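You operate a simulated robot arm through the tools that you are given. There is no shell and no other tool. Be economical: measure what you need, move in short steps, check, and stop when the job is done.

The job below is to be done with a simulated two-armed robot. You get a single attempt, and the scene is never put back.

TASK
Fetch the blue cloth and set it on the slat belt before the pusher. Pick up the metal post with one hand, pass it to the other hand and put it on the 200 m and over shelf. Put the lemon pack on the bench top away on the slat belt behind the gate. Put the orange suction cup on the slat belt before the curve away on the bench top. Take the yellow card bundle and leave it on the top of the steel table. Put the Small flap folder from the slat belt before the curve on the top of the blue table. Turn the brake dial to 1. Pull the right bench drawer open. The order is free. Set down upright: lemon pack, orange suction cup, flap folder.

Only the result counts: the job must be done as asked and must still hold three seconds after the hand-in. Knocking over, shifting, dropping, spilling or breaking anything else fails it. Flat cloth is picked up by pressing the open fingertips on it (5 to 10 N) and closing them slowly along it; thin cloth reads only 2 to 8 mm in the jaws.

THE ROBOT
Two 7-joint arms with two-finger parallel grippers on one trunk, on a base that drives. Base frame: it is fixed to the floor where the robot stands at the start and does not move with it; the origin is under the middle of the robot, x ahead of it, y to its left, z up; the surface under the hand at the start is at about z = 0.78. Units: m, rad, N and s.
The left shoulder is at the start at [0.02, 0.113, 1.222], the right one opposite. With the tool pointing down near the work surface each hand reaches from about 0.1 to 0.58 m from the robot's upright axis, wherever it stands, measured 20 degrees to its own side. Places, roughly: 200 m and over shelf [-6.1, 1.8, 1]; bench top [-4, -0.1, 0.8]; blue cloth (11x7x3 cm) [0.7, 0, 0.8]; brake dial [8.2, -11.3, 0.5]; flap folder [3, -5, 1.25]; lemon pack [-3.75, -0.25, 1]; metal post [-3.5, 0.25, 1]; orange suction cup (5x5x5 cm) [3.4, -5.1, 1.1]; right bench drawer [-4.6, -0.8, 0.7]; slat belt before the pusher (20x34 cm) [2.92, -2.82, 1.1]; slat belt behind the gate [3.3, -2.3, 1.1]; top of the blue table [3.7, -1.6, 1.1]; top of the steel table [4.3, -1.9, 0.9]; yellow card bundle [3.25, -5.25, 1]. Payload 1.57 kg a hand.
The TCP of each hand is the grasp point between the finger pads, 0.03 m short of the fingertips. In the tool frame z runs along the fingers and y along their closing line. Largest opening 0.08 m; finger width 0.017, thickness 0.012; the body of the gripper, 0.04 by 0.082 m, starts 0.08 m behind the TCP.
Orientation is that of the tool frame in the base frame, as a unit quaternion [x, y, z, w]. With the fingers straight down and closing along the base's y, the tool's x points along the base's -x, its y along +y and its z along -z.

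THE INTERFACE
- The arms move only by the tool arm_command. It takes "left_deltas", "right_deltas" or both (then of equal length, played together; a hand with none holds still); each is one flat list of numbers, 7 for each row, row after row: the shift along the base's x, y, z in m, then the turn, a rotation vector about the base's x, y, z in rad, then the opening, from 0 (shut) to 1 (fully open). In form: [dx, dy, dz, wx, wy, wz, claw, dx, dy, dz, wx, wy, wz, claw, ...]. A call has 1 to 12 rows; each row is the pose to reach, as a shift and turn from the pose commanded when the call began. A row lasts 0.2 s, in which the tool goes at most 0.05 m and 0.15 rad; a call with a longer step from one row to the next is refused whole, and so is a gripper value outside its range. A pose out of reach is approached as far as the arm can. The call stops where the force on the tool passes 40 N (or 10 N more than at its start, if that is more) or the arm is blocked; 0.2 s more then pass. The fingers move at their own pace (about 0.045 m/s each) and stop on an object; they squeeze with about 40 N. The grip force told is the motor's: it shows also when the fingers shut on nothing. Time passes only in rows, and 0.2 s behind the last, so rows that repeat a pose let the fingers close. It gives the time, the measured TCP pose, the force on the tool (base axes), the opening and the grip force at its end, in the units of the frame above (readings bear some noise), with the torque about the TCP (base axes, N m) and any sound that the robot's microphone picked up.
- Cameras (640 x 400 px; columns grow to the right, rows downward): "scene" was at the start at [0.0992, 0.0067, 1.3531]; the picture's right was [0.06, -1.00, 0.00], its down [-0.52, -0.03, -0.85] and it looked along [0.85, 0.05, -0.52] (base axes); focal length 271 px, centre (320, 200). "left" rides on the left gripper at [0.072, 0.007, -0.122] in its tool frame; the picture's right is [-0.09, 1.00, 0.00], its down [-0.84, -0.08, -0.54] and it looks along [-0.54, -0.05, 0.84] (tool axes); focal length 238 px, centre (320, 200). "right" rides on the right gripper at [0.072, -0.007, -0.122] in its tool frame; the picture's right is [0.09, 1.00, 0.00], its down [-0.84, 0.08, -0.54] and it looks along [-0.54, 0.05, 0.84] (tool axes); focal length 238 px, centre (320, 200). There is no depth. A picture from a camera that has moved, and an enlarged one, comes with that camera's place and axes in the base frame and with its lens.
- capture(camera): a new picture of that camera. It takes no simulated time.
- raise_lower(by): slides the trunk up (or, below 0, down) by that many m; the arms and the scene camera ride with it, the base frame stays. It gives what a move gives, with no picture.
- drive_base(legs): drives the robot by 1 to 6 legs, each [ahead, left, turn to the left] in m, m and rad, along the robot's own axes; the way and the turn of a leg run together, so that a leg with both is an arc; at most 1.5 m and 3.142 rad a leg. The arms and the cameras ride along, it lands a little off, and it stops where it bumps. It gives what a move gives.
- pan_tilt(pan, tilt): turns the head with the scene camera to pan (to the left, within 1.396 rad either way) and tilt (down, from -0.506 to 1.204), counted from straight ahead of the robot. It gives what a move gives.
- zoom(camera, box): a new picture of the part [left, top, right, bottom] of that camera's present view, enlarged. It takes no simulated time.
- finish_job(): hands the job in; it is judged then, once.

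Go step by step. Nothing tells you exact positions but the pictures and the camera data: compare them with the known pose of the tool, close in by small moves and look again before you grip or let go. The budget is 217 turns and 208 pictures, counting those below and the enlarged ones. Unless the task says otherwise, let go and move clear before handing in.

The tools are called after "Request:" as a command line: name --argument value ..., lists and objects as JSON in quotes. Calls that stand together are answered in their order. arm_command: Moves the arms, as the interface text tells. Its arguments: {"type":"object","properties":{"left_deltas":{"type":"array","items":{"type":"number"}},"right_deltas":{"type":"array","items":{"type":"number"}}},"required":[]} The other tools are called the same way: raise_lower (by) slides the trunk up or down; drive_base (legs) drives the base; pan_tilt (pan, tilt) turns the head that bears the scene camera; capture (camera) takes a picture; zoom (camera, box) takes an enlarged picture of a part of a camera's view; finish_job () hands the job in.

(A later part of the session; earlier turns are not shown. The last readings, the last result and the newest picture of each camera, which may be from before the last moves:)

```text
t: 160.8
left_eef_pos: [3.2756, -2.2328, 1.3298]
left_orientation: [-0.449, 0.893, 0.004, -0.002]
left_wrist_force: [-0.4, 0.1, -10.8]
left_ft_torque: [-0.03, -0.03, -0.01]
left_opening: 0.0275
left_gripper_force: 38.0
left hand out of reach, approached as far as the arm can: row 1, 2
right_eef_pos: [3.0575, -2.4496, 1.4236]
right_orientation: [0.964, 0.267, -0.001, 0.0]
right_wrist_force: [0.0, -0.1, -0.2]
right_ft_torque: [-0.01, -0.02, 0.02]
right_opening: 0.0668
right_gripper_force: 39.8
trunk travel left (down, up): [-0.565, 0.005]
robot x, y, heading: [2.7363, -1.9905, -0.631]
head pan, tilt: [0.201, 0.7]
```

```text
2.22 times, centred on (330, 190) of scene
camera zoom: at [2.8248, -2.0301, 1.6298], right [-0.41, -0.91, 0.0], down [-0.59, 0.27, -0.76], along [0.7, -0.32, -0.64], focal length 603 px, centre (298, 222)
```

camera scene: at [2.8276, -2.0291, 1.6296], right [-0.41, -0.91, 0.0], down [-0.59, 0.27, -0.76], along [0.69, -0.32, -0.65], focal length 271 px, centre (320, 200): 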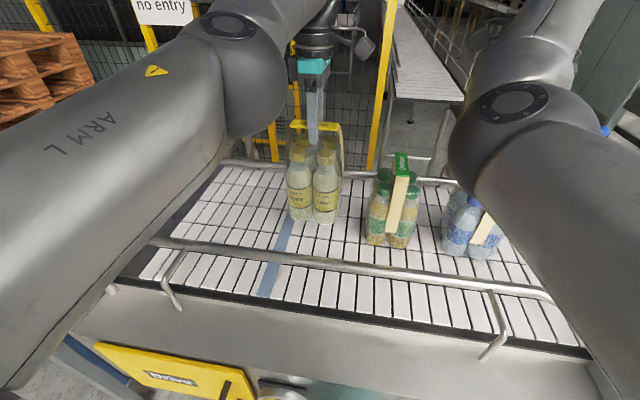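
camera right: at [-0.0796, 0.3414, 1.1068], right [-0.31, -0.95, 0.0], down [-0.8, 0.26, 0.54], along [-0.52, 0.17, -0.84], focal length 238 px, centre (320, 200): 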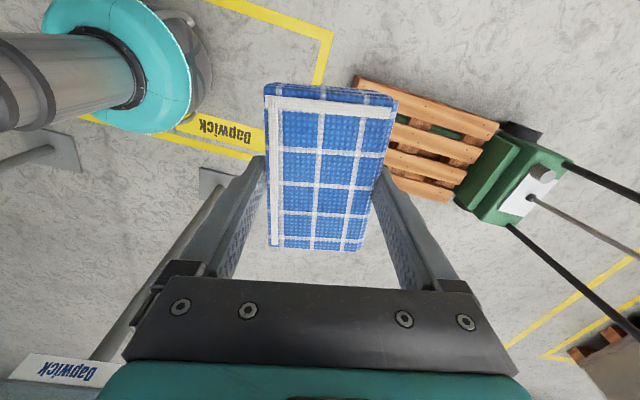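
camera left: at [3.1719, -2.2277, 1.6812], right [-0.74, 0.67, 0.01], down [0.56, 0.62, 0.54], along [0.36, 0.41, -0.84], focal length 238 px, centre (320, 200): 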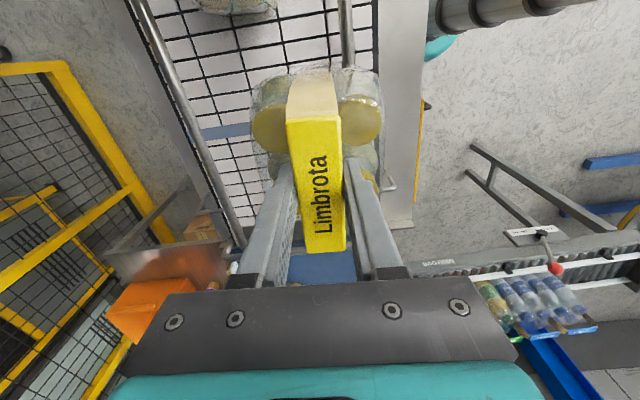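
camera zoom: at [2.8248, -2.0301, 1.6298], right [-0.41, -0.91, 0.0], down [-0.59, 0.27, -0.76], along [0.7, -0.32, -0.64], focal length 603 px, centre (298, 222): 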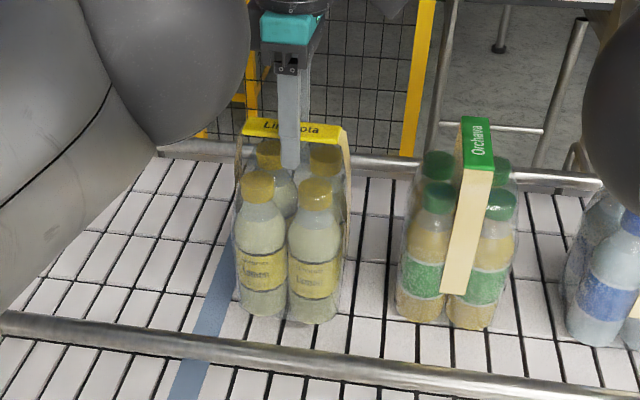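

Request:
arm_command --left_deltas '[-0.004, 0.003, -0.006, 0, 0, 0, 0, -0.004, 0.003, -0.012, 0, 0, 0, 0, -0.004, 0.003, -0.017, 0, 0, 0, 0]'

Request:
zoom --camera "scene" --box '[220, 100, 440, 280]'

```text
t: 161.7
left_eef_pos: [3.2731, -2.2323, 1.3147]
left_orientation: [-0.448, 0.894, 0.004, 0.0]
left_wrist_force: [0.0, 0.4, -4.8]
left_ft_torque: [0.23, -0.22, 0.05]
left_opening: 0.0279
left_gripper_force: 38.0
left hand out of reach, approached as far as the arm can: row 1, 2, 3
right_eef_pos: [3.055, -2.4497, 1.4244]
right_orientation: [0.963, 0.268, -0.001, 0.0]
right_wrist_force: [-0.1, -0.1, -0.3]
right_ft_torque: [0.03, -0.03, -0.01]
right_opening: 0.0667
right_gripper_force: 39.9
trunk travel left (down, up): [-0.565, 0.005]
robot x, y, heading: [2.7371, -1.9878, -0.624]
head pan, tilt: [0.201, 0.7]
```

```text
2.22 times, centred on (330, 190) of scene
camera zoom: at [2.8235, -2.0296, 1.6299], right [-0.41, -0.91, 0.0], down [-0.59, 0.27, -0.77], along [0.7, -0.32, -0.64], focal length 603 px, centre (298, 222)
```

zoom: 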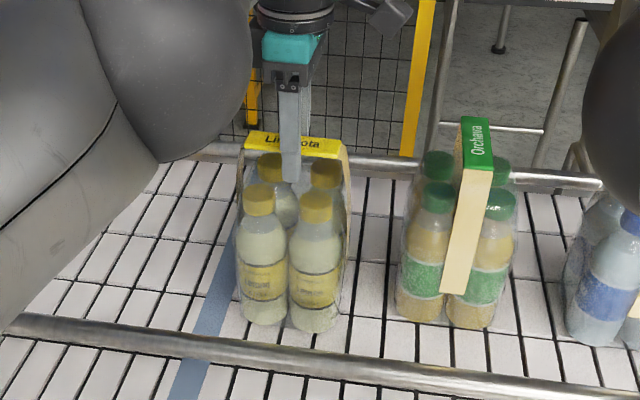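

The weight is coming off, so it touches the belt. A couple of millimetres more, then open.

Request:
arm_command --left_deltas '[-0.001, 0.001, -0.003, 0, 0, 0, 0, -0.001, 0.001, -0.004, 0, 0, 0, 0]'

```text
t: 162.2
left_eef_pos: [3.2727, -2.2339, 1.3145]
left_orientation: [-0.448, 0.894, 0.0, 0.0]
left_wrist_force: [-1.7, -1.6, 18.0]
left_ft_torque: [0.44, -0.24, 0.17]
left_opening: 0.0277
left_gripper_force: 38.1
right_eef_pos: [3.0544, -2.4473, 1.4248]
right_orientation: [0.964, 0.267, 0.0, 0.0]
right_wrist_force: [-0.4, 0.1, -0.2]
right_ft_torque: [0.01, 0.02, -0.02]
right_opening: 0.0668
right_gripper_force: 39.6
trunk travel left (down, up): [-0.565, 0.005]
robot x, y, heading: [2.7368, -1.9908, -0.628]
head pan, tilt: [0.201, 0.7]
```

Fully seated (pressing 18 N). I open slowly and rise.

Request:
arm_command --left_deltas '[0, 0, 0.001, 0, 0, 0, 0.5, 0, 0, 0.002, 0, 0, 0, 0.8, 0, 0, 0.002, 0, 0, 0, 1, 0, 0, 0.002, 0, 0, 0, 1, 0, 0, 0.002, 0, 0, 0, 1, 0, 0, 0.03, 0, 0, 0, 1, 0, 0, 0.06, 0, 0, 0, 1, 0, 0, 0.1, 0, 0, 0, 1, -0.02, 0.02, 0.14, 0, 0, 0, 1]'

Request:
capture --camera "scene"

```text
t: 164.2
left_eef_pos: [3.2591, -2.2177, 1.4528]
left_orientation: [-0.449, 0.893, 0.002, -0.001]
left_wrist_force: [0.0, -0.3, 0.3]
left_ft_torque: [-0.02, 0.0, 0.02]
left_opening: 0.08
left_gripper_force: 0.1
left hand out of reach, approached as far as the arm can: row 8, 9
right_eef_pos: [3.0552, -2.4495, 1.4237]
right_orientation: [0.964, 0.267, 0.0, 0.0]
right_wrist_force: [-0.2, -0.5, -0.8]
right_ft_torque: [-0.02, -0.01, -0.01]
right_opening: 0.0668
right_gripper_force: 40.1
trunk travel left (down, up): [-0.565, 0.005]
robot x, y, heading: [2.7366, -1.9884, -0.625]
head pan, tilt: [0.201, 0.7]
```

```text
146 pictures are left
camera scene: at [2.8229, -2.0291, 1.63], right [-0.41, -0.91, 0.0], down [-0.59, 0.27, -0.77], along [0.7, -0.32, -0.64], focal length 271 px, centre (320, 200)
```

scene: 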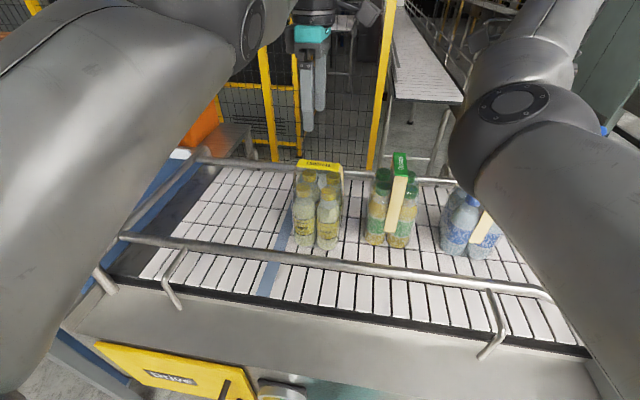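

Lemon pack stands on the belt. I retract the left hand and sidestep right to the spot before the pusher.

Request:
arm_command --left_deltas '[-0.04, 0.03, 0.02, 0, 0, 0, 1, -0.08, 0.06, 0.04, 0, 0, 0, 1, -0.11, 0.09, 0.05, 0, 0, 0, 1]'

Request:
drive_base --legs '[[-0.03, -0.43, 0.0]]'

Request:
pan_tilt --pan -0.1 --tilt 0.7

Request:
capture --camera "scene"

Request:
capture --camera "right"

```text
refused: row 1 steps farther than a row can; nothing moved
```

```text
t: 166.9
left_eef_pos: [2.981, -2.5512, 1.4512]
left_orientation: [-0.448, 0.894, 0.003, -0.002]
left_wrist_force: [0.3, 0.3, -0.1]
left_ft_torque: [0.03, 0.02, -0.02]
left_opening: 0.0802
left_gripper_force: 0.1
right_eef_pos: [2.7759, -2.7825, 1.4243]
right_orientation: [0.964, 0.264, 0.0, -0.002]
right_wrist_force: [-0.9, 0.0, 0.5]
right_ft_torque: [0.02, -0.03, 0.01]
right_opening: 0.0669
right_gripper_force: 40.2
trunk travel left (down, up): [-0.565, 0.005]
robot x, y, heading: [2.466, -2.3195, -0.629]
head pan, tilt: [0.201, 0.7]
```

```text
t: 167.7
left_eef_pos: [2.9813, -2.5511, 1.4502]
left_orientation: [-0.447, 0.895, 0.004, -0.002]
left_wrist_force: [-0.5, -0.2, -0.1]
left_ft_torque: [0.0, 0.0, 0.01]
left_opening: 0.0802
left_gripper_force: 0.0
right_eef_pos: [2.7762, -2.7825, 1.4238]
right_orientation: [0.964, 0.266, -0.002, 0.0]
right_wrist_force: [-0.3, -0.8, -0.4]
right_ft_torque: [-0.01, -0.01, 0.01]
right_opening: 0.0668
right_gripper_force: 40.2
trunk travel left (down, up): [-0.565, 0.005]
robot x, y, heading: [2.4596, -2.3232, -0.63]
head pan, tilt: [-0.099, 0.7]
```

```text
145 pictures are left
camera scene: at [2.5319, -2.3822, 1.6299], right [-0.67, -0.74, 0.0], down [-0.48, 0.43, -0.76], along [0.57, -0.51, -0.64], focal length 271 px, centre (320, 200)
```

scene: 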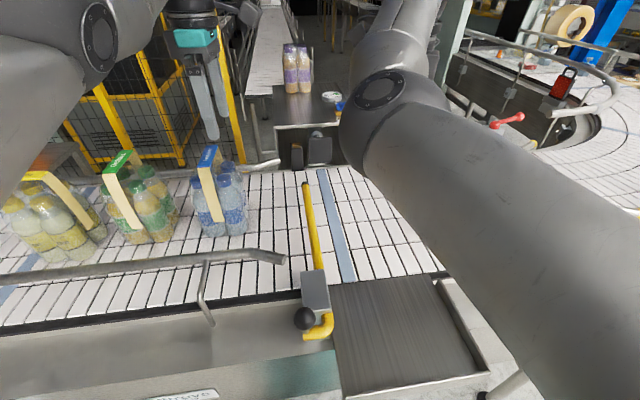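

```text
144 pictures are left
camera right: at [2.8352, -2.7386, 1.5469], right [0.59, -0.81, 0.0], down [-0.68, -0.49, 0.54], along [-0.44, -0.32, -0.84], focal length 238 px, centre (320, 200)
```

right: 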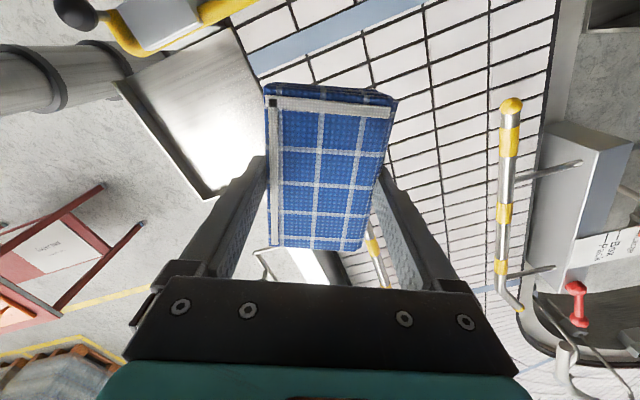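

The pusher is the far-side plate facing the steel chute; the belt spot between is about (2.91, −2.83), just past the yellow gate arm. I retract the left hand and turn the right one back so that its camera faces me.

Request:
arm_command --left_deltas '[-0.03, 0.025, 0.01, 0, 0, 0, 1, -0.06, 0.05, 0.02, 0, 0, 0, 1, -0.09, 0.075, 0.02, 0, 0, 0, 1, -0.12, 0.1, 0.02, 0, 0, 0, 1, -0.15, 0.125, 0.02, 0, 0, 0, 1, -0.18, 0.15, 0.02, 0, 0, 0, 1, -0.21, 0.175, 0.02, 0, 0, 0, 1]'

Request:
arm_command --right_deltas '[0, 0, 0, 0, 0, 0.148, 0, 0, 0, 0, 0, 0, 0.296, 0, 0, 0, 0, 0, 0, 0.444, 0, 0, 0, 0, 0, 0, 0.592, 0, 0, 0, 0, 0, 0, 0.74, 0, 0, 0, 0, 0, 0, 0.888, 0, 0, 0, 0, 0, 0, 1.036, 0, 0, 0, 0, 0, 0, 1.184, 0, 0, 0, 0, 0, 0, 1.332, 0, 0, 0, 0, 0, 0, 1.48, 0, 0, 0, 0, 0, 0, 1.628, 0, 0, 0, 0, 0, 0, 1.776, 0]'

Request:
drive_base --legs '[[0.07, 0.0, 0.0]]'

Request:
raise_lower --by -0.15

Request:
capture --camera "scene"

Request:
capture --camera "right"

```text
t: 169.3
left_eef_pos: [2.952, -2.5428, 1.5262]
left_orientation: [-0.447, 0.894, 0.003, -0.001]
left_wrist_force: [0.2, -0.5, -0.1]
left_ft_torque: [-0.01, 0.03, -0.01]
left_opening: 0.0802
left_gripper_force: 0.0
left hand out of reach, approached as far as the arm can: row 1, 2, 3, 4, 5, 6, 7
right_eef_pos: [2.7774, -2.7812, 1.4245]
right_orientation: [0.964, 0.266, 0.0, 0.0]
right_wrist_force: [0.7, -0.7, -1.1]
right_ft_torque: [-0.01, -0.01, -0.02]
right_opening: 0.0666
right_gripper_force: 39.9
trunk travel left (down, up): [-0.565, 0.005]
robot x, y, heading: [2.4624, -2.3198, -0.634]
head pan, tilt: [-0.099, 0.7]
```

```text
t: 171.9
left_eef_pos: [2.952, -2.5438, 1.5265]
left_orientation: [-0.447, 0.895, 0.003, -0.002]
left_wrist_force: [-0.4, 0.2, -0.6]
left_ft_torque: [-0.01, 0.0, 0.0]
left_opening: 0.0802
left_gripper_force: 0.0
right_eef_pos: [2.7774, -2.7828, 1.4238]
right_orientation: [0.401, 0.916, -0.001, 0.0]
right_wrist_force: [0.1, -1.2, -0.7]
right_ft_torque: [-0.02, 0.0, -0.05]
right_opening: 0.0667
right_gripper_force: 39.8
trunk travel left (down, up): [-0.565, 0.005]
robot x, y, heading: [2.46, -2.3219, -0.634]
head pan, tilt: [-0.099, 0.7]
```

```text
t: 172.9
left_eef_pos: [3.0096, -2.5845, 1.5271]
left_orientation: [-0.447, 0.894, 0.004, -0.001]
left_wrist_force: [0.7, -1.1, 0.7]
left_ft_torque: [0.02, 0.02, 0.0]
left_opening: 0.0798
left_gripper_force: 0.1
right_eef_pos: [2.8335, -2.8233, 1.4238]
right_orientation: [0.403, 0.915, -0.002, 0.0]
right_wrist_force: [0.9, -0.4, -0.7]
right_ft_torque: [0.01, 0.01, -0.01]
right_opening: 0.0665
right_gripper_force: 39.8
trunk travel left (down, up): [-0.565, 0.005]
robot x, y, heading: [2.5141, -2.36, -0.631]
head pan, tilt: [-0.099, 0.7]
```

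```text
t: 174.7
left_eef_pos: [3.0078, -2.5838, 1.3767]
left_orientation: [-0.447, 0.895, 0.002, -0.002]
left_wrist_force: [-0.3, 0.5, -0.9]
left_ft_torque: [0.0, 0.02, -0.02]
left_opening: 0.0797
left_gripper_force: 0.0
right_eef_pos: [2.8316, -2.822, 1.2742]
right_orientation: [0.403, 0.915, -0.001, 0.0]
right_wrist_force: [0.0, -0.3, -0.3]
right_ft_torque: [-0.01, 0.0, -0.01]
right_opening: 0.0667
right_gripper_force: 39.8
trunk travel left (down, up): [-0.415, 0.155]
robot x, y, heading: [2.5169, -2.3617, -0.629]
head pan, tilt: [-0.099, 0.7]
```

```text
143 pictures are left
camera scene: at [2.5873, -2.4233, 1.48], right [-0.67, -0.74, 0.0], down [-0.48, 0.43, -0.77], along [0.57, -0.51, -0.64], focal length 271 px, centre (320, 200)
```

scene: 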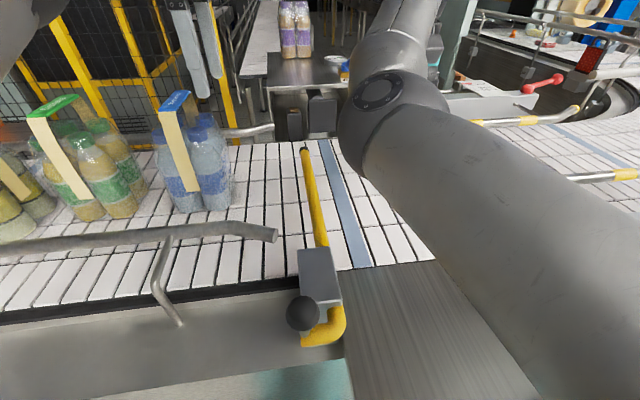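

```text
142 pictures are left
camera right: at [2.7788, -2.7732, 1.3969], right [0.67, 0.74, 0.0], down [0.62, -0.56, 0.54], along [0.4, -0.37, -0.84], focal length 238 px, centre (320, 200)
```

right: 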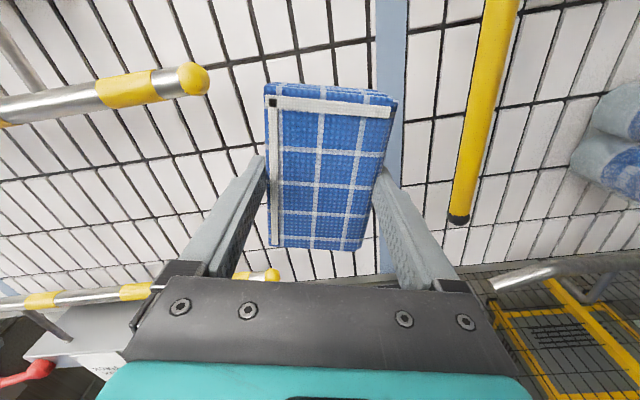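

The right hand is over the open belt zone between gate and guide rails. I bring the left hand in and lower the cloth.

Request:
arm_command --left_deltas '[-0.03, 0.025, 0.01, 0, 0, 0, 1, -0.06, 0.05, 0.02, 0, 0, 0, 1, -0.09, 0.075, 0.02, 0, 0, 0, 1, -0.12, 0.1, 0.02, 0, 0, 0, 1, -0.15, 0.125, 0.02, 0, 0, 0, 1, -0.18, 0.15, 0.02, 0, 0, 0, 1, -0.21, 0.175, 0.02, 0, 0, 0, 1]' --right_deltas '[0.02, -0.003, 0, 0, 0, 0.1, 0, 0.04, -0.005, 0, 0, 0, 0.19, 0, 0.063, -0.008, 0, 0, 0, 0.19, 0, 0.063, -0.008, -0.04, 0, 0, 0.19, 0, 0.063, -0.008, -0.08, 0, 0, 0.19, 0, 0.063, -0.008, -0.12, 0, 0, 0.19, 0, 0.063, -0.008, -0.155, 0, 0, 0.19, 0]'

Request:
capture --camera "right"

Request:
capture --camera "scene"

```text
t: 176.4
left_eef_pos: [3.0084, -2.5841, 1.3784]
left_orientation: [-0.447, 0.895, 0.003, -0.001]
left_wrist_force: [0.2, -0.1, 0.0]
left_ft_torque: [0.04, 0.02, -0.01]
left_opening: 0.0798
left_gripper_force: 0.0
left hand out of reach, approached as far as the arm can: row 1, 2, 3, 4, 5, 6, 7
right_eef_pos: [2.8991, -2.8352, 1.1327]
right_orientation: [0.317, 0.948, -0.006, 0.016]
right_wrist_force: [-3.2, 3.4, 18.7]
right_ft_torque: [0.43, 0.65, -0.01]
right_opening: 0.0667
right_gripper_force: 40.0
right hand out of reach, approached as far as the arm can: row 3, 4
trunk travel left (down, up): [-0.415, 0.155]
robot x, y, heading: [2.519, -2.3608, -0.636]
head pan, tilt: [-0.099, 0.7]
stopped in row 7 (right hand): the force on the tool passed its limit at 45 N (the readings are from after the stop); the commanded pose is now the measured one
```

```text
141 pictures are left
camera right: at [2.8339, -2.7946, 1.2527], right [0.52, 0.85, -0.01], down [0.7, -0.43, 0.57], along [0.48, -0.3, -0.82], focal length 238 px, centre (320, 200)
```

right: 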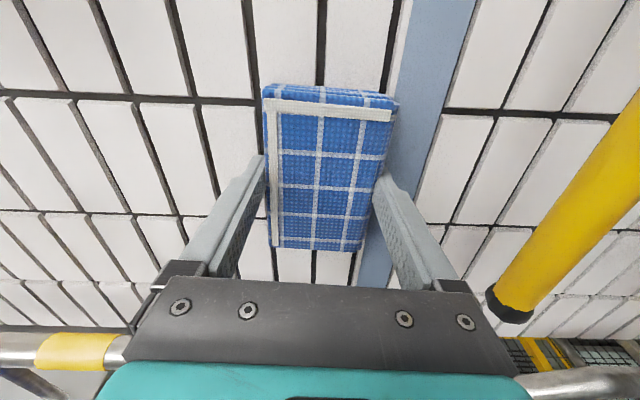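

```text
140 pictures are left
camera scene: at [2.5872, -2.423, 1.4799], right [-0.67, -0.74, 0.0], down [-0.48, 0.43, -0.76], along [0.57, -0.51, -0.64], focal length 271 px, centre (320, 200)
```

scene: 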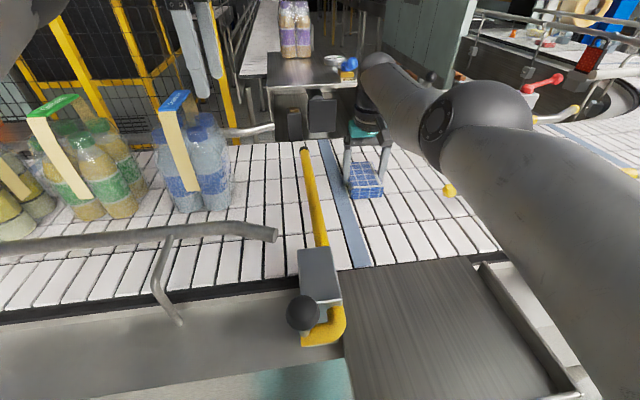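

Contact at z=1.133, so the belt is at ~1.10 and the cloth is on it at (2.90, −2.835). I release and rise.

Request:
arm_command --right_deltas '[0, 0, 0.001, 0, 0, 0, 0.5, 0, 0, 0.002, 0, 0, 0, 1, 0, 0, 0.002, 0, 0, 0, 1, 0, 0, 0.004, 0, 0, 0, 1, 0, 0, 0.03, 0, 0, 0, 1, 0, 0, 0.07, 0, 0, 0, 1, 0, 0, 0.11, 0, 0, 0, 1, -0.02, 0.015, 0.15, 0, 0, 0, 1]'

Request:
capture --camera "scene"

```text
t: 178.2
left_eef_pos: [3.0087, -2.5839, 1.3787]
left_orientation: [-0.447, 0.894, 0.002, -0.001]
left_wrist_force: [0.9, 0.3, -1.0]
left_ft_torque: [0.01, 0.03, -0.03]
left_opening: 0.0802
left_gripper_force: 0.1
right_eef_pos: [2.885, -2.8245, 1.2814]
right_orientation: [0.316, 0.949, -0.005, 0.011]
right_wrist_force: [0.0, 0.1, 0.0]
right_ft_torque: [0.04, 0.01, 0.01]
right_opening: 0.08
right_gripper_force: 0.1
right hand out of reach, approached as far as the arm can: row 7, 8
trunk travel left (down, up): [-0.415, 0.155]
robot x, y, heading: [2.5179, -2.3599, -0.635]
head pan, tilt: [-0.099, 0.7]
```

```text
139 pictures are left
camera scene: at [2.587, -2.4229, 1.4799], right [-0.67, -0.74, 0.0], down [-0.48, 0.43, -0.77], along [0.57, -0.51, -0.64], focal length 271 px, centre (320, 200)
```

scene: 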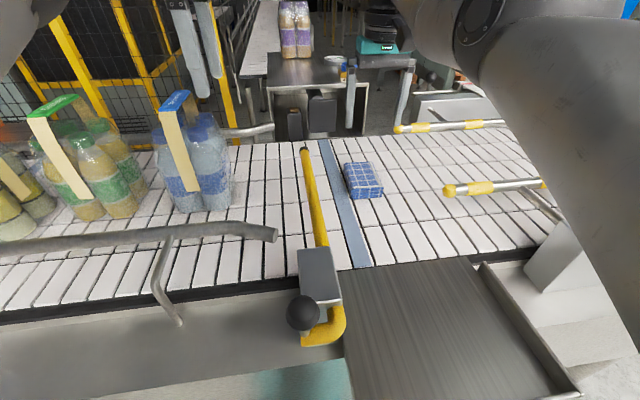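

Cloth is lying on the belt before the pusher. Now I turn the left wrist back to its natural pose and pull both hands in before driving on.

Request:
arm_command --left_deltas '[0, 0, 0, 0, 0, -0.148, 1, 0, 0, 0, 0, 0, -0.296, 1, 0, 0, 0, 0, 0, -0.444, 1, 0, 0, 0, 0, 0, -0.592, 1, 0, 0, 0, 0, 0, -0.74, 1, 0, 0, 0, 0, 0, -0.888, 1, 0, 0, 0, 0, 0, -1.036, 1, 0, 0, 0, 0, 0, -1.184, 1, 0, 0, 0, 0, 0, -1.332, 1, 0, 0, 0, 0, 0, -1.48, 1, 0, 0, 0, 0, 0, -1.628, 1]'

Request:
arm_command --left_deltas '[-0.03, 0.025, 0.01, 0, 0, 0, 1, -0.06, 0.05, 0.02, 0, 0, 0, 1, -0.09, 0.075, 0.02, 0, 0, 0, 1]' --right_deltas '[-0.03, 0.025, 0.01, 0, 0, 0, 1, -0.06, 0.05, 0.02, 0, 0, 0, 1, -0.09, 0.075, 0.02, 0, 0, 0, 1]'

```text
t: 180.6
left_eef_pos: [3.0072, -2.5845, 1.3786]
left_orientation: [0.345, 0.939, 0.003, 0.001]
left_wrist_force: [-0.5, 0.3, -0.4]
left_ft_torque: [0.0, -0.01, 0.0]
left_opening: 0.0802
left_gripper_force: 0.1
right_eef_pos: [2.8835, -2.8262, 1.2807]
right_orientation: [0.314, 0.949, -0.006, 0.012]
right_wrist_force: [-0.3, -1.0, 0.7]
right_ft_torque: [0.04, -0.04, -0.02]
right_opening: 0.0799
right_gripper_force: 0.0
trunk travel left (down, up): [-0.415, 0.155]
robot x, y, heading: [2.5211, -2.3626, -0.635]
head pan, tilt: [-0.099, 0.7]
```

```text
t: 181.4
left_eef_pos: [3.0075, -2.584, 1.3776]
left_orientation: [0.344, 0.939, 0.002, 0.002]
left_wrist_force: [0.4, -0.6, -0.2]
left_ft_torque: [0.0, -0.07, 0.01]
left_opening: 0.0799
left_gripper_force: 0.0
left hand out of reach, approached as far as the arm can: row 1, 2, 3
right_eef_pos: [2.8776, -2.804, 1.3377]
right_orientation: [0.316, 0.949, -0.006, 0.013]
right_wrist_force: [-0.5, 1.0, 0.3]
right_ft_torque: [-0.01, -0.02, 0.02]
right_opening: 0.08
right_gripper_force: 0.0
right hand out of reach, approached as far as the arm can: row 1, 2, 3
trunk travel left (down, up): [-0.415, 0.155]
robot x, y, heading: [2.5148, -2.361, -0.631]
head pan, tilt: [-0.099, 0.7]
```

The hands can't be pulled in at this height, so I back the base off first, then look toward the curve area.

Request:
drive_base --legs '[[-0.45, 0.0, 0.0]]'

Request:
arm_command --left_deltas '[0, 0, -0.04, 0, 0, 0, 1, 0, 0, -0.08, 0, 0, 0, 1, 0, 0, -0.12, 0, 0, 0, 1]' --right_deltas '[0, 0, -0.02, 0, 0, 0, 1, 0, 0, -0.05, 0, 0, 0, 1, 0, 0, -0.08, 0, 0, 0, 1]'

Request:
pan_tilt --pan -0.45 --tilt 0.25

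Request:
capture --camera "scene"

```text
t: 184.1
left_eef_pos: [2.6471, -2.3199, 1.378]
left_orientation: [0.344, 0.939, 0.002, 0.001]
left_wrist_force: [0.7, -0.1, 0.6]
left_ft_torque: [-0.03, 0.01, 0.02]
left_opening: 0.0799
left_gripper_force: 0.0
right_eef_pos: [2.5159, -2.5406, 1.3379]
right_orientation: [0.317, 0.948, -0.006, 0.012]
right_wrist_force: [-0.6, 0.7, -0.5]
right_ft_torque: [-0.03, -0.03, 0.01]
right_opening: 0.0799
right_gripper_force: 0.0
trunk travel left (down, up): [-0.415, 0.155]
robot x, y, heading: [2.1547, -2.0969, -0.635]
head pan, tilt: [-0.099, 0.7]
```

```text
t: 184.9
left_eef_pos: [2.6728, -2.3485, 1.2629]
left_orientation: [0.344, 0.939, 0.004, -0.001]
left_wrist_force: [0.1, -0.8, 0.7]
left_ft_torque: [0.02, 0.04, 0.04]
left_opening: 0.0802
left_gripper_force: 0.0
left hand out of reach, approached as far as the arm can: row 1, 2, 3
right_eef_pos: [2.535, -2.5527, 1.2592]
right_orientation: [0.315, 0.949, -0.005, 0.01]
right_wrist_force: [-0.6, 0.5, 1.0]
right_ft_torque: [0.0, 0.01, -0.01]
right_opening: 0.0801
right_gripper_force: 0.1
right hand out of reach, approached as far as the arm can: row 1, 2, 3
trunk travel left (down, up): [-0.415, 0.155]
robot x, y, heading: [2.1593, -2.0949, -0.625]
head pan, tilt: [-0.099, 0.7]
```

```text
t: 185.8
left_eef_pos: [2.671, -2.3464, 1.2636]
left_orientation: [0.344, 0.939, 0.003, 0.0]
left_wrist_force: [-0.8, -0.2, -0.6]
left_ft_torque: [0.0, -0.01, -0.01]
left_opening: 0.0799
left_gripper_force: 0.1
right_eef_pos: [2.5338, -2.5522, 1.2617]
right_orientation: [0.317, 0.948, -0.005, 0.01]
right_wrist_force: [-0.5, -0.4, -0.3]
right_ft_torque: [0.03, -0.03, -0.02]
right_opening: 0.0801
right_gripper_force: 0.0
trunk travel left (down, up): [-0.415, 0.155]
robot x, y, heading: [2.1519, -2.0985, -0.629]
head pan, tilt: [-0.45, 0.25]
```

```text
138 pictures are left
camera scene: at [2.2068, -2.1847, 1.5206], right [-0.88, -0.47, 0.0], down [-0.12, 0.22, -0.97], along [0.46, -0.86, -0.25], focal length 271 px, centre (320, 200)
```

scene: 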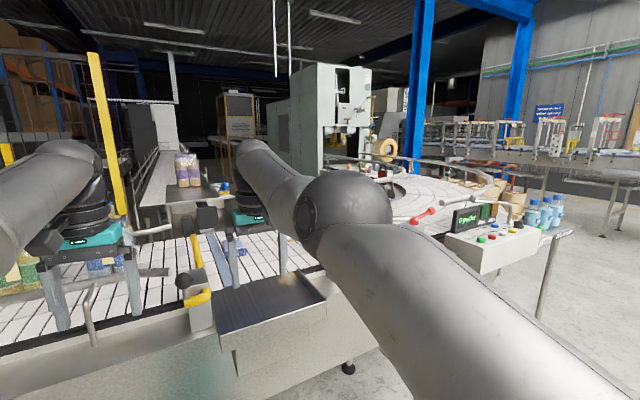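

The curve lies further south past the drip-feeder table. I drive around on its west side.

Request:
drive_base --legs '[[-0.43, -0.68, 0.0], [0, 0, -0.94], [1.3, 0, 0], [0.7, 0, 0]]'

Request:
pan_tilt --pan 0.9 --tilt 0.25

Request:
capture --camera "scene"

```text
t: 202.1
left_eef_pos: [1.4466, -4.9468, 1.2635]
left_orientation: [0.739, 0.674, 0.003, 0.001]
left_wrist_force: [-0.1, -0.9, -0.9]
left_ft_torque: [0.02, 0.03, -0.01]
left_opening: 0.08
left_gripper_force: 0.0
right_eef_pos: [1.1988, -4.9492, 1.2609]
right_orientation: [0.719, 0.695, -0.009, 0.007]
right_wrist_force: [0.0, 0.0, 0.3]
right_ft_torque: [0.01, -0.02, 0.01]
right_opening: 0.0802
right_gripper_force: 0.0
trunk travel left (down, up): [-0.415, 0.155]
robot x, y, heading: [1.3553, -4.3817, -1.593]
head pan, tilt: [-0.45, 0.25]
```

```text
t: 203.6
left_eef_pos: [1.4456, -4.9458, 1.2659]
left_orientation: [0.739, 0.674, 0.002, 0.0]
left_wrist_force: [0.0, -0.4, 0.4]
left_ft_torque: [0.01, 0.04, -0.01]
left_opening: 0.0801
left_gripper_force: 0.1
right_eef_pos: [1.199, -4.9502, 1.2616]
right_orientation: [0.718, 0.695, -0.009, 0.007]
right_wrist_force: [-0.4, -0.9, -0.1]
right_ft_torque: [-0.02, -0.05, 0.0]
right_opening: 0.08
right_gripper_force: 0.1
trunk travel left (down, up): [-0.415, 0.155]
robot x, y, heading: [1.3559, -4.382, -1.594]
head pan, tilt: [0.901, 0.25]
```

```text
137 pictures are left
camera scene: at [1.4254, -4.4484, 1.5207], right [-0.64, -0.77, 0.0], down [-0.19, 0.16, -0.97], along [0.75, -0.62, -0.25], focal length 271 px, centre (320, 200)
```

scene: 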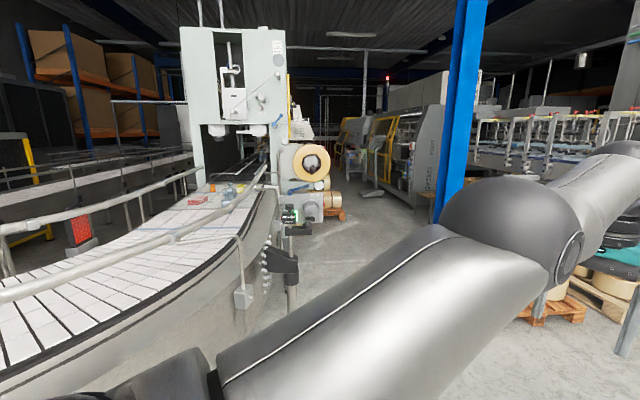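

Request:
zoom --camera "scene" --box '[150, 130, 340, 250]'

```text
3.33 times, centred on (245, 190) of scene
camera zoom: at [1.4254, -4.4484, 1.5207], right [-0.64, -0.77, 0.0], down [-0.19, 0.16, -0.97], along [0.75, -0.62, -0.25], focal length 904 px, centre (570, 233)
```

zoom: 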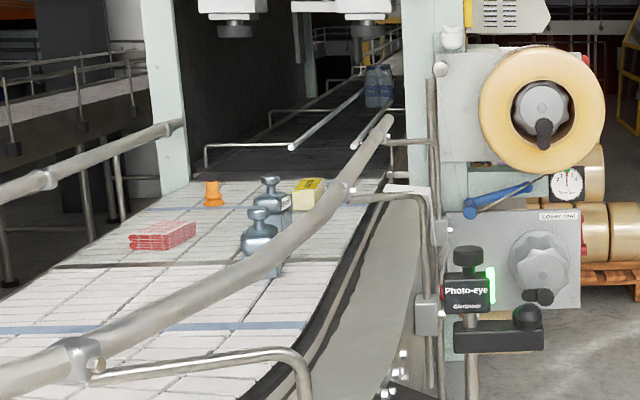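

On the belt I see the orange cup, the yellow card bundle, a red bundle, and two grey metal shoes (flap folders of two sizes). I drive around to the outer side of the curve for a closer look.

Request:
drive_base --legs '[[1.0, 0.0, 0.0], [0.0, 0.75, 0.0], [0, 0, 2.2]]'

Request:
pan_tilt --pan 0.0 --tilt 0.4

Request:
capture --camera "scene"

```text
t: 217.6
left_eef_pos: [2.4963, -4.9808, 1.264]
left_orientation: [-0.261, 0.965, 0.002, -0.003]
left_wrist_force: [0.4, -0.2, 0.3]
left_ft_torque: [-0.02, 0.03, -0.03]
left_opening: 0.08
left_gripper_force: 0.0
right_eef_pos: [2.6439, -5.178, 1.2608]
right_orientation: [-0.289, 0.957, 0.001, 0.011]
right_wrist_force: [-0.4, 0.2, 1.2]
right_ft_torque: [-0.01, -0.01, 0.03]
right_opening: 0.0798
right_gripper_force: 0.0
trunk travel left (down, up): [-0.415, 0.155]
robot x, y, heading: [2.091, -5.3837, 0.598]
head pan, tilt: [0.901, 0.25]
```

```text
t: 218.8
left_eef_pos: [2.4975, -4.9809, 1.2645]
left_orientation: [-0.26, 0.965, 0.001, -0.003]
left_wrist_force: [-0.6, -0.4, -0.3]
left_ft_torque: [-0.01, 0.0, -0.01]
left_opening: 0.0801
left_gripper_force: 0.0
right_eef_pos: [2.6432, -5.179, 1.2616]
right_orientation: [-0.289, 0.957, 0.003, 0.012]
right_wrist_force: [-0.3, -0.1, -0.2]
right_ft_torque: [0.0, -0.01, 0.01]
right_opening: 0.0802
right_gripper_force: 0.0
trunk travel left (down, up): [-0.415, 0.155]
robot x, y, heading: [2.0907, -5.3845, 0.597]
head pan, tilt: [0.0, 0.4]
```

```text
135 pictures are left
camera scene: at [2.1738, -5.3249, 1.5067], right [0.56, -0.83, 0.0], down [-0.32, -0.22, -0.92], along [0.76, 0.52, -0.39], focal length 271 px, centre (320, 200)
```

scene: 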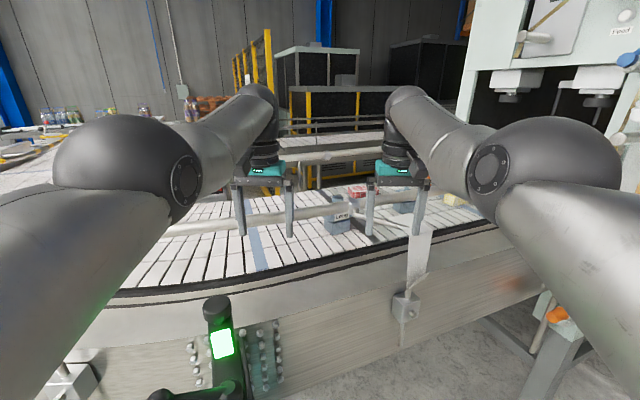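

Request:
zoom --camera "scene" --box '[290, 170, 500, 290]'

Request:
capture --camera "right"

```text
3.05 times, centred on (395, 230) of scene
camera zoom: at [2.1738, -5.3249, 1.5067], right [0.56, -0.83, 0.0], down [-0.32, -0.22, -0.92], along [0.76, 0.52, -0.39], focal length 827 px, centre (91, 109)
```

zoom: 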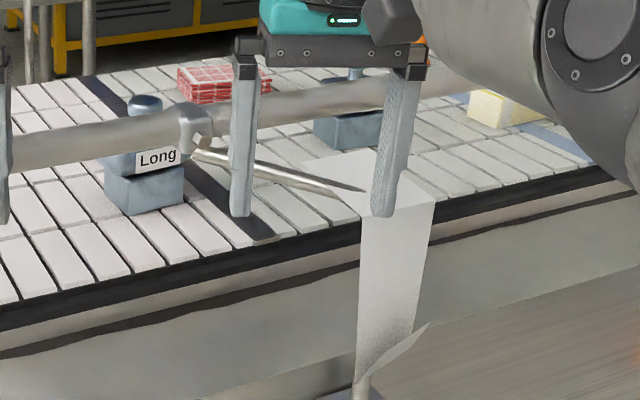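

```text
133 pictures are left
camera right: at [2.585, -5.2249, 1.3828], right [-0.63, 0.78, -0.01], down [0.64, 0.52, 0.56], along [0.44, 0.35, -0.83], focal length 238 px, centre (320, 200)
```

right: 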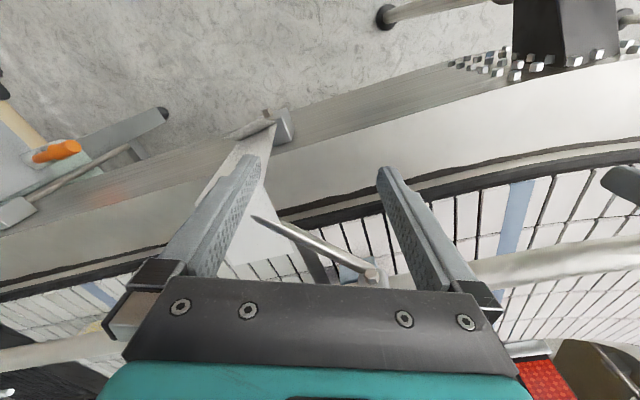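

The nearer folder is labelled "Long"; the second one is likely the small one. I raise the trunk so the hands clear the rail and move closer along the edge.

Request:
raise_lower --by 0.15

Request:
drive_base --legs '[[0.2, -0.35, 0.0], [0.0, 0.0, 0.3]]'

Request:
pan_tilt --pan -0.1 --tilt 0.6

Request:
capture --camera "scene"

Request:
capture --camera "right"

```text
t: 220.6
left_eef_pos: [2.4968, -4.9801, 1.4134]
left_orientation: [-0.261, 0.965, 0.002, -0.003]
left_wrist_force: [1.3, -0.1, 0.8]
left_ft_torque: [0.0, -0.01, 0.0]
left_opening: 0.08
left_gripper_force: 0.0
right_eef_pos: [2.6442, -5.1798, 1.4124]
right_orientation: [-0.289, 0.957, 0.001, 0.012]
right_wrist_force: [0.1, 0.2, -0.9]
right_ft_torque: [-0.01, 0.0, 0.01]
right_opening: 0.08
right_gripper_force: 0.0
trunk travel left (down, up): [-0.565, 0.005]
robot x, y, heading: [2.087, -5.3852, 0.596]
head pan, tilt: [0.0, 0.4]
```

```text
t: 224.0
left_eef_pos: [2.7238, -5.0549, 1.4149]
left_orientation: [-0.402, 0.916, 0.002, -0.003]
left_wrist_force: [0.0, -1.1, 0.7]
left_ft_torque: [0.0, -0.01, 0.03]
left_opening: 0.0802
left_gripper_force: 0.2
right_eef_pos: [2.9225, -5.2029, 1.4104]
right_orientation: [-0.428, 0.904, 0.004, 0.011]
right_wrist_force: [0.9, -0.2, -1.2]
right_ft_torque: [0.0, 0.01, 0.0]
right_opening: 0.0801
right_gripper_force: 0.0
trunk travel left (down, up): [-0.565, 0.005]
robot x, y, heading: [2.4529, -5.5603, 0.898]
head pan, tilt: [0.0, 0.4]
```

```text
t: 224.8
left_eef_pos: [2.7234, -5.0554, 1.4139]
left_orientation: [-0.402, 0.916, 0.002, -0.004]
left_wrist_force: [-0.1, 0.8, 0.5]
left_ft_torque: [0.02, -0.02, 0.02]
left_opening: 0.0799
left_gripper_force: 0.1
right_eef_pos: [2.9239, -5.2034, 1.411]
right_orientation: [-0.428, 0.904, 0.004, 0.011]
right_wrist_force: [0.3, 0.5, -0.3]
right_ft_torque: [0.01, 0.0, 0.02]
right_opening: 0.0802
right_gripper_force: 0.0
trunk travel left (down, up): [-0.565, 0.005]
robot x, y, heading: [2.4543, -5.5599, 0.901]
head pan, tilt: [-0.099, 0.6]
```

```text
132 pictures are left
camera scene: at [2.5206, -5.4894, 1.6386], right [0.72, -0.7, 0.0], down [-0.39, -0.4, -0.83], along [0.58, 0.59, -0.56], focal length 271 px, centre (320, 200)
```

scene: 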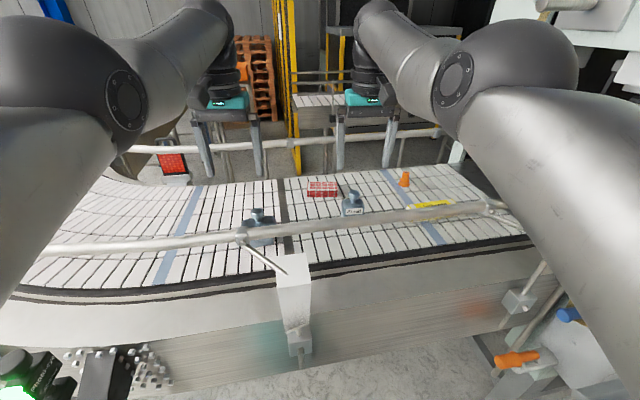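

```text
131 pictures are left
camera right: at [2.8798, -5.2636, 1.5327], right [-0.83, 0.56, -0.01], down [0.46, 0.69, 0.56], along [0.32, 0.46, -0.83], focal length 238 px, centre (320, 200)
```

right: 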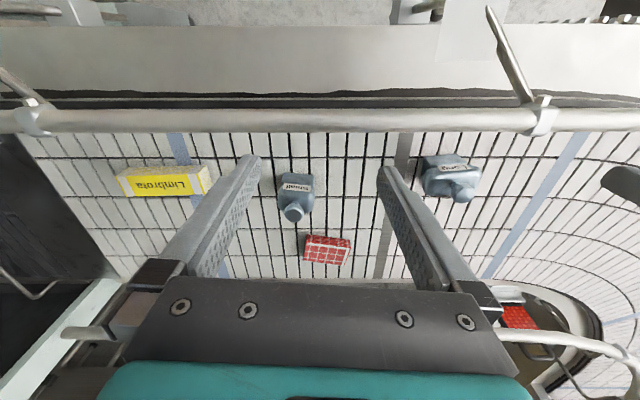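

Request:
zoom --camera "right" --box '[240, 140, 500, 280]'

Request:
zoom --camera "scene" --box '[230, 160, 480, 290]'

```text
2.46 times, centred on (370, 210) of right
camera zoom: at [2.8798, -5.2636, 1.5327], right [-0.83, 0.56, -0.01], down [0.46, 0.69, 0.56], along [0.32, 0.46, -0.83], focal length 587 px, centre (197, 175)
```

zoom: 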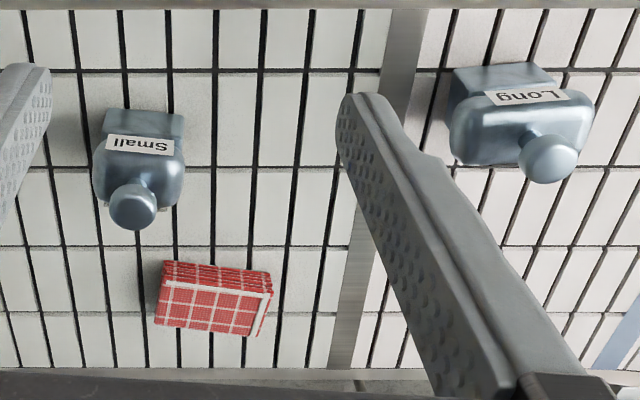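

```text
2.56 times, centred on (355, 225) of scene
camera zoom: at [2.5206, -5.4894, 1.6386], right [0.72, -0.7, 0.0], down [-0.39, -0.4, -0.83], along [0.58, 0.59, -0.56], focal length 695 px, centre (230, 136)
```

zoom: 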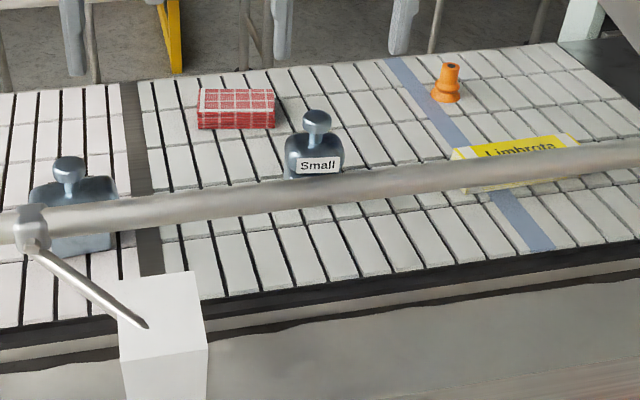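

"Small" is confirmed: knob at about (3.062, −5.081, 1.20). The yellow bundle lies at about (3.27, −5.25). I need to get closer; I look down for free floor at the edge.

Request:
pan_tilt --pan -0.3 --tilt 1.1

Request:
capture --camera "scene"

```text
t: 225.7
left_eef_pos: [2.722, -5.0557, 1.4139]
left_orientation: [-0.402, 0.916, 0.002, -0.003]
left_wrist_force: [0.2, 0.5, -0.6]
left_ft_torque: [-0.02, 0.02, 0.01]
left_opening: 0.08
left_gripper_force: 0.0
right_eef_pos: [2.922, -5.2031, 1.4121]
right_orientation: [-0.428, 0.904, 0.003, 0.011]
right_wrist_force: [0.5, 0.0, 0.1]
right_ft_torque: [0.02, 0.01, 0.01]
right_opening: 0.0798
right_gripper_force: 0.0
trunk travel left (down, up): [-0.565, 0.005]
robot x, y, heading: [2.451, -5.5611, 0.898]
head pan, tilt: [-0.3, 1.1]
```

```text
128 pictures are left
camera scene: at [2.511, -5.5171, 1.5999], right [0.56, -0.83, 0.0], down [-0.74, -0.5, -0.45], along [0.38, 0.26, -0.89], focal length 271 px, centre (320, 200)
```

scene: 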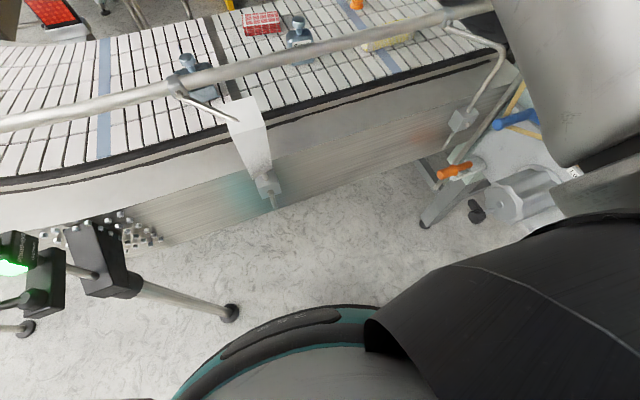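

Floor at the belt edge is free. I move in about 0.3 m.

Request:
drive_base --legs '[[0.3, -0.08, 0.0]]'

Request:
pan_tilt --pan -0.2 --tilt 0.85

Request:
capture --camera "scene"

Request:
capture --camera "left"

Request:
capture --camera "right"

```text
t: 227.8
left_eef_pos: [2.9739, -4.8716, 1.4147]
left_orientation: [-0.401, 0.916, 0.003, -0.002]
left_wrist_force: [-0.5, -0.2, 0.0]
left_ft_torque: [0.02, 0.01, 0.02]
left_opening: 0.0801
left_gripper_force: 0.0
right_eef_pos: [3.1729, -5.018, 1.4126]
right_orientation: [-0.428, 0.904, 0.003, 0.011]
right_wrist_force: [0.2, 0.3, 0.2]
right_ft_torque: [0.01, 0.02, 0.0]
right_opening: 0.0798
right_gripper_force: 0.1
trunk travel left (down, up): [-0.565, 0.005]
robot x, y, heading: [2.6991, -5.3773, 0.895]
head pan, tilt: [-0.3, 1.1]
```

```text
t: 228.6
left_eef_pos: [2.9733, -4.87, 1.4149]
left_orientation: [-0.401, 0.916, 0.0, -0.003]
left_wrist_force: [-0.2, 1.1, -0.8]
left_ft_torque: [0.01, 0.0, 0.0]
left_opening: 0.08
left_gripper_force: 0.2
right_eef_pos: [3.1723, -5.0186, 1.4121]
right_orientation: [-0.428, 0.904, 0.003, 0.011]
right_wrist_force: [-0.5, -0.1, 0.4]
right_ft_torque: [-0.02, -0.01, 0.02]
right_opening: 0.0801
right_gripper_force: 0.0
trunk travel left (down, up): [-0.565, 0.005]
robot x, y, heading: [2.7014, -5.3767, 0.899]
head pan, tilt: [-0.201, 0.85]
```

```text
127 pictures are left
camera scene: at [2.7684, -5.3176, 1.6176], right [0.64, -0.77, 0.0], down [-0.58, -0.48, -0.66], along [0.51, 0.42, -0.75], focal length 271 px, centre (320, 200)
```

scene: 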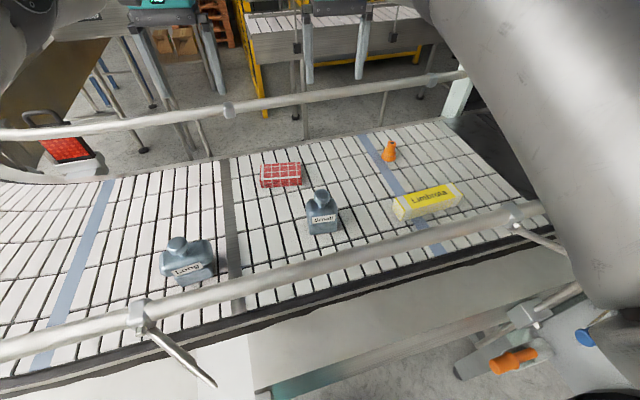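

```text
126 pictures are left
camera left: at [2.9206, -4.921, 1.5358], right [-0.67, 0.74, 0.01], down [0.63, 0.56, 0.54], along [0.4, 0.36, -0.84], focal length 238 px, centre (320, 200)
```

left: 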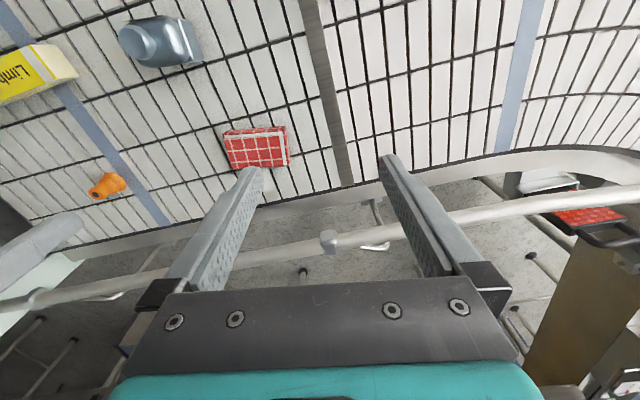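

```text
125 pictures are left
camera right: at [3.1297, -5.0791, 1.5329], right [-0.83, 0.56, -0.01], down [0.46, 0.69, 0.56], along [0.32, 0.46, -0.83], focal length 238 px, centre (320, 200)
```

right: 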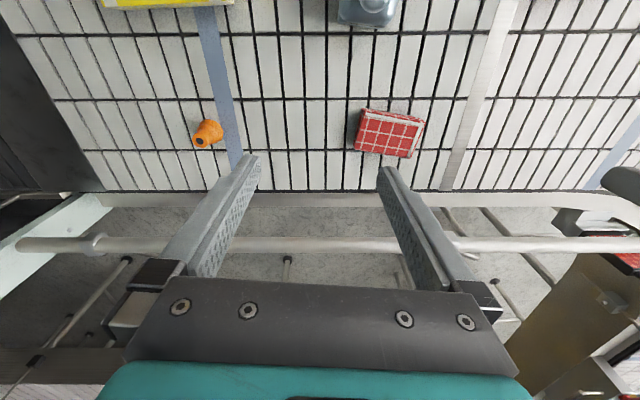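

Everything is visible now: folder knob (3.06, −5.08), card bundle (3.25, −5.245), cup (3.37, −5.085). I turn slightly right so both hands face their objects.

Request:
drive_base --legs '[[0.0, 0.0, -0.25]]'

Request:
pan_tilt --pan -0.7 --tilt 0.6

Request:
capture --camera "scene"

Request:
capture --camera "right"

Request:
capture --camera "left"

```text
t: 229.8
left_eef_pos: [3.09, -4.9527, 1.4144]
left_orientation: [-0.284, 0.959, 0.003, -0.002]
left_wrist_force: [0.8, 0.2, 0.2]
left_ft_torque: [-0.02, -0.01, 0.01]
left_opening: 0.0799
left_gripper_force: 0.0
right_eef_pos: [3.2468, -5.1451, 1.4101]
right_orientation: [-0.313, 0.95, 0.002, 0.011]
right_wrist_force: [0.6, 0.0, 0.2]
right_ft_torque: [-0.02, 0.0, 0.0]
right_opening: 0.0801
right_gripper_force: 0.0
trunk travel left (down, up): [-0.565, 0.005]
robot x, y, heading: [2.7017, -5.3782, 0.645]
head pan, tilt: [-0.201, 0.85]
```

```text
t: 230.8
left_eef_pos: [3.0904, -4.9532, 1.4142]
left_orientation: [-0.284, 0.959, 0.002, -0.002]
left_wrist_force: [-0.5, 0.4, 0.2]
left_ft_torque: [0.01, -0.02, 0.0]
left_opening: 0.0802
left_gripper_force: 0.0
right_eef_pos: [3.247, -5.1439, 1.4117]
right_orientation: [-0.312, 0.95, 0.002, 0.012]
right_wrist_force: [0.2, -0.4, 0.0]
right_ft_torque: [-0.02, -0.01, 0.02]
right_opening: 0.0801
right_gripper_force: 0.0
trunk travel left (down, up): [-0.565, 0.005]
robot x, y, heading: [2.7006, -5.3787, 0.642]
head pan, tilt: [-0.7, 0.6]
```

```text
124 pictures are left
camera scene: at [2.7985, -5.3738, 1.6385], right [-0.05, -1.0, 0.0], down [-0.56, 0.03, -0.82], along [0.82, -0.04, -0.57], focal length 271 px, centre (320, 200)
```

scene: 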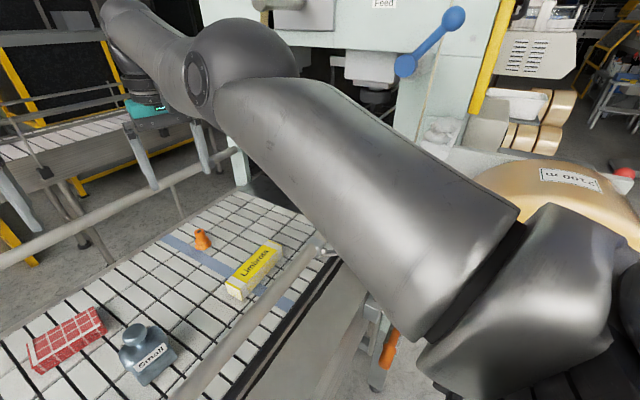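

```text
123 pictures are left
camera right: at [3.1898, -5.1933, 1.5328], right [-0.66, 0.75, -0.01], down [0.62, 0.55, 0.56], along [0.42, 0.37, -0.83], focal length 238 px, centre (320, 200)
```

right: 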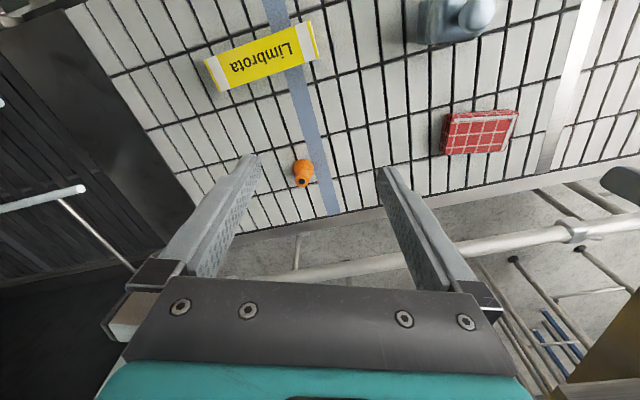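

```text
122 pictures are left
camera left: at [3.0266, -4.9886, 1.5357], right [-0.47, 0.89, 0.01], down [0.75, 0.39, 0.54], along [0.47, 0.25, -0.84], focal length 238 px, centre (320, 200)
```

left: 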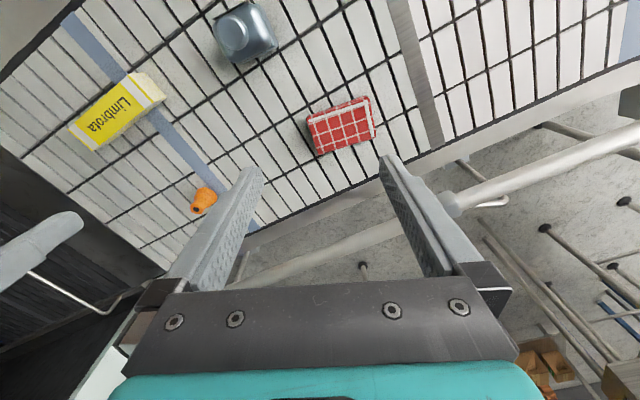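

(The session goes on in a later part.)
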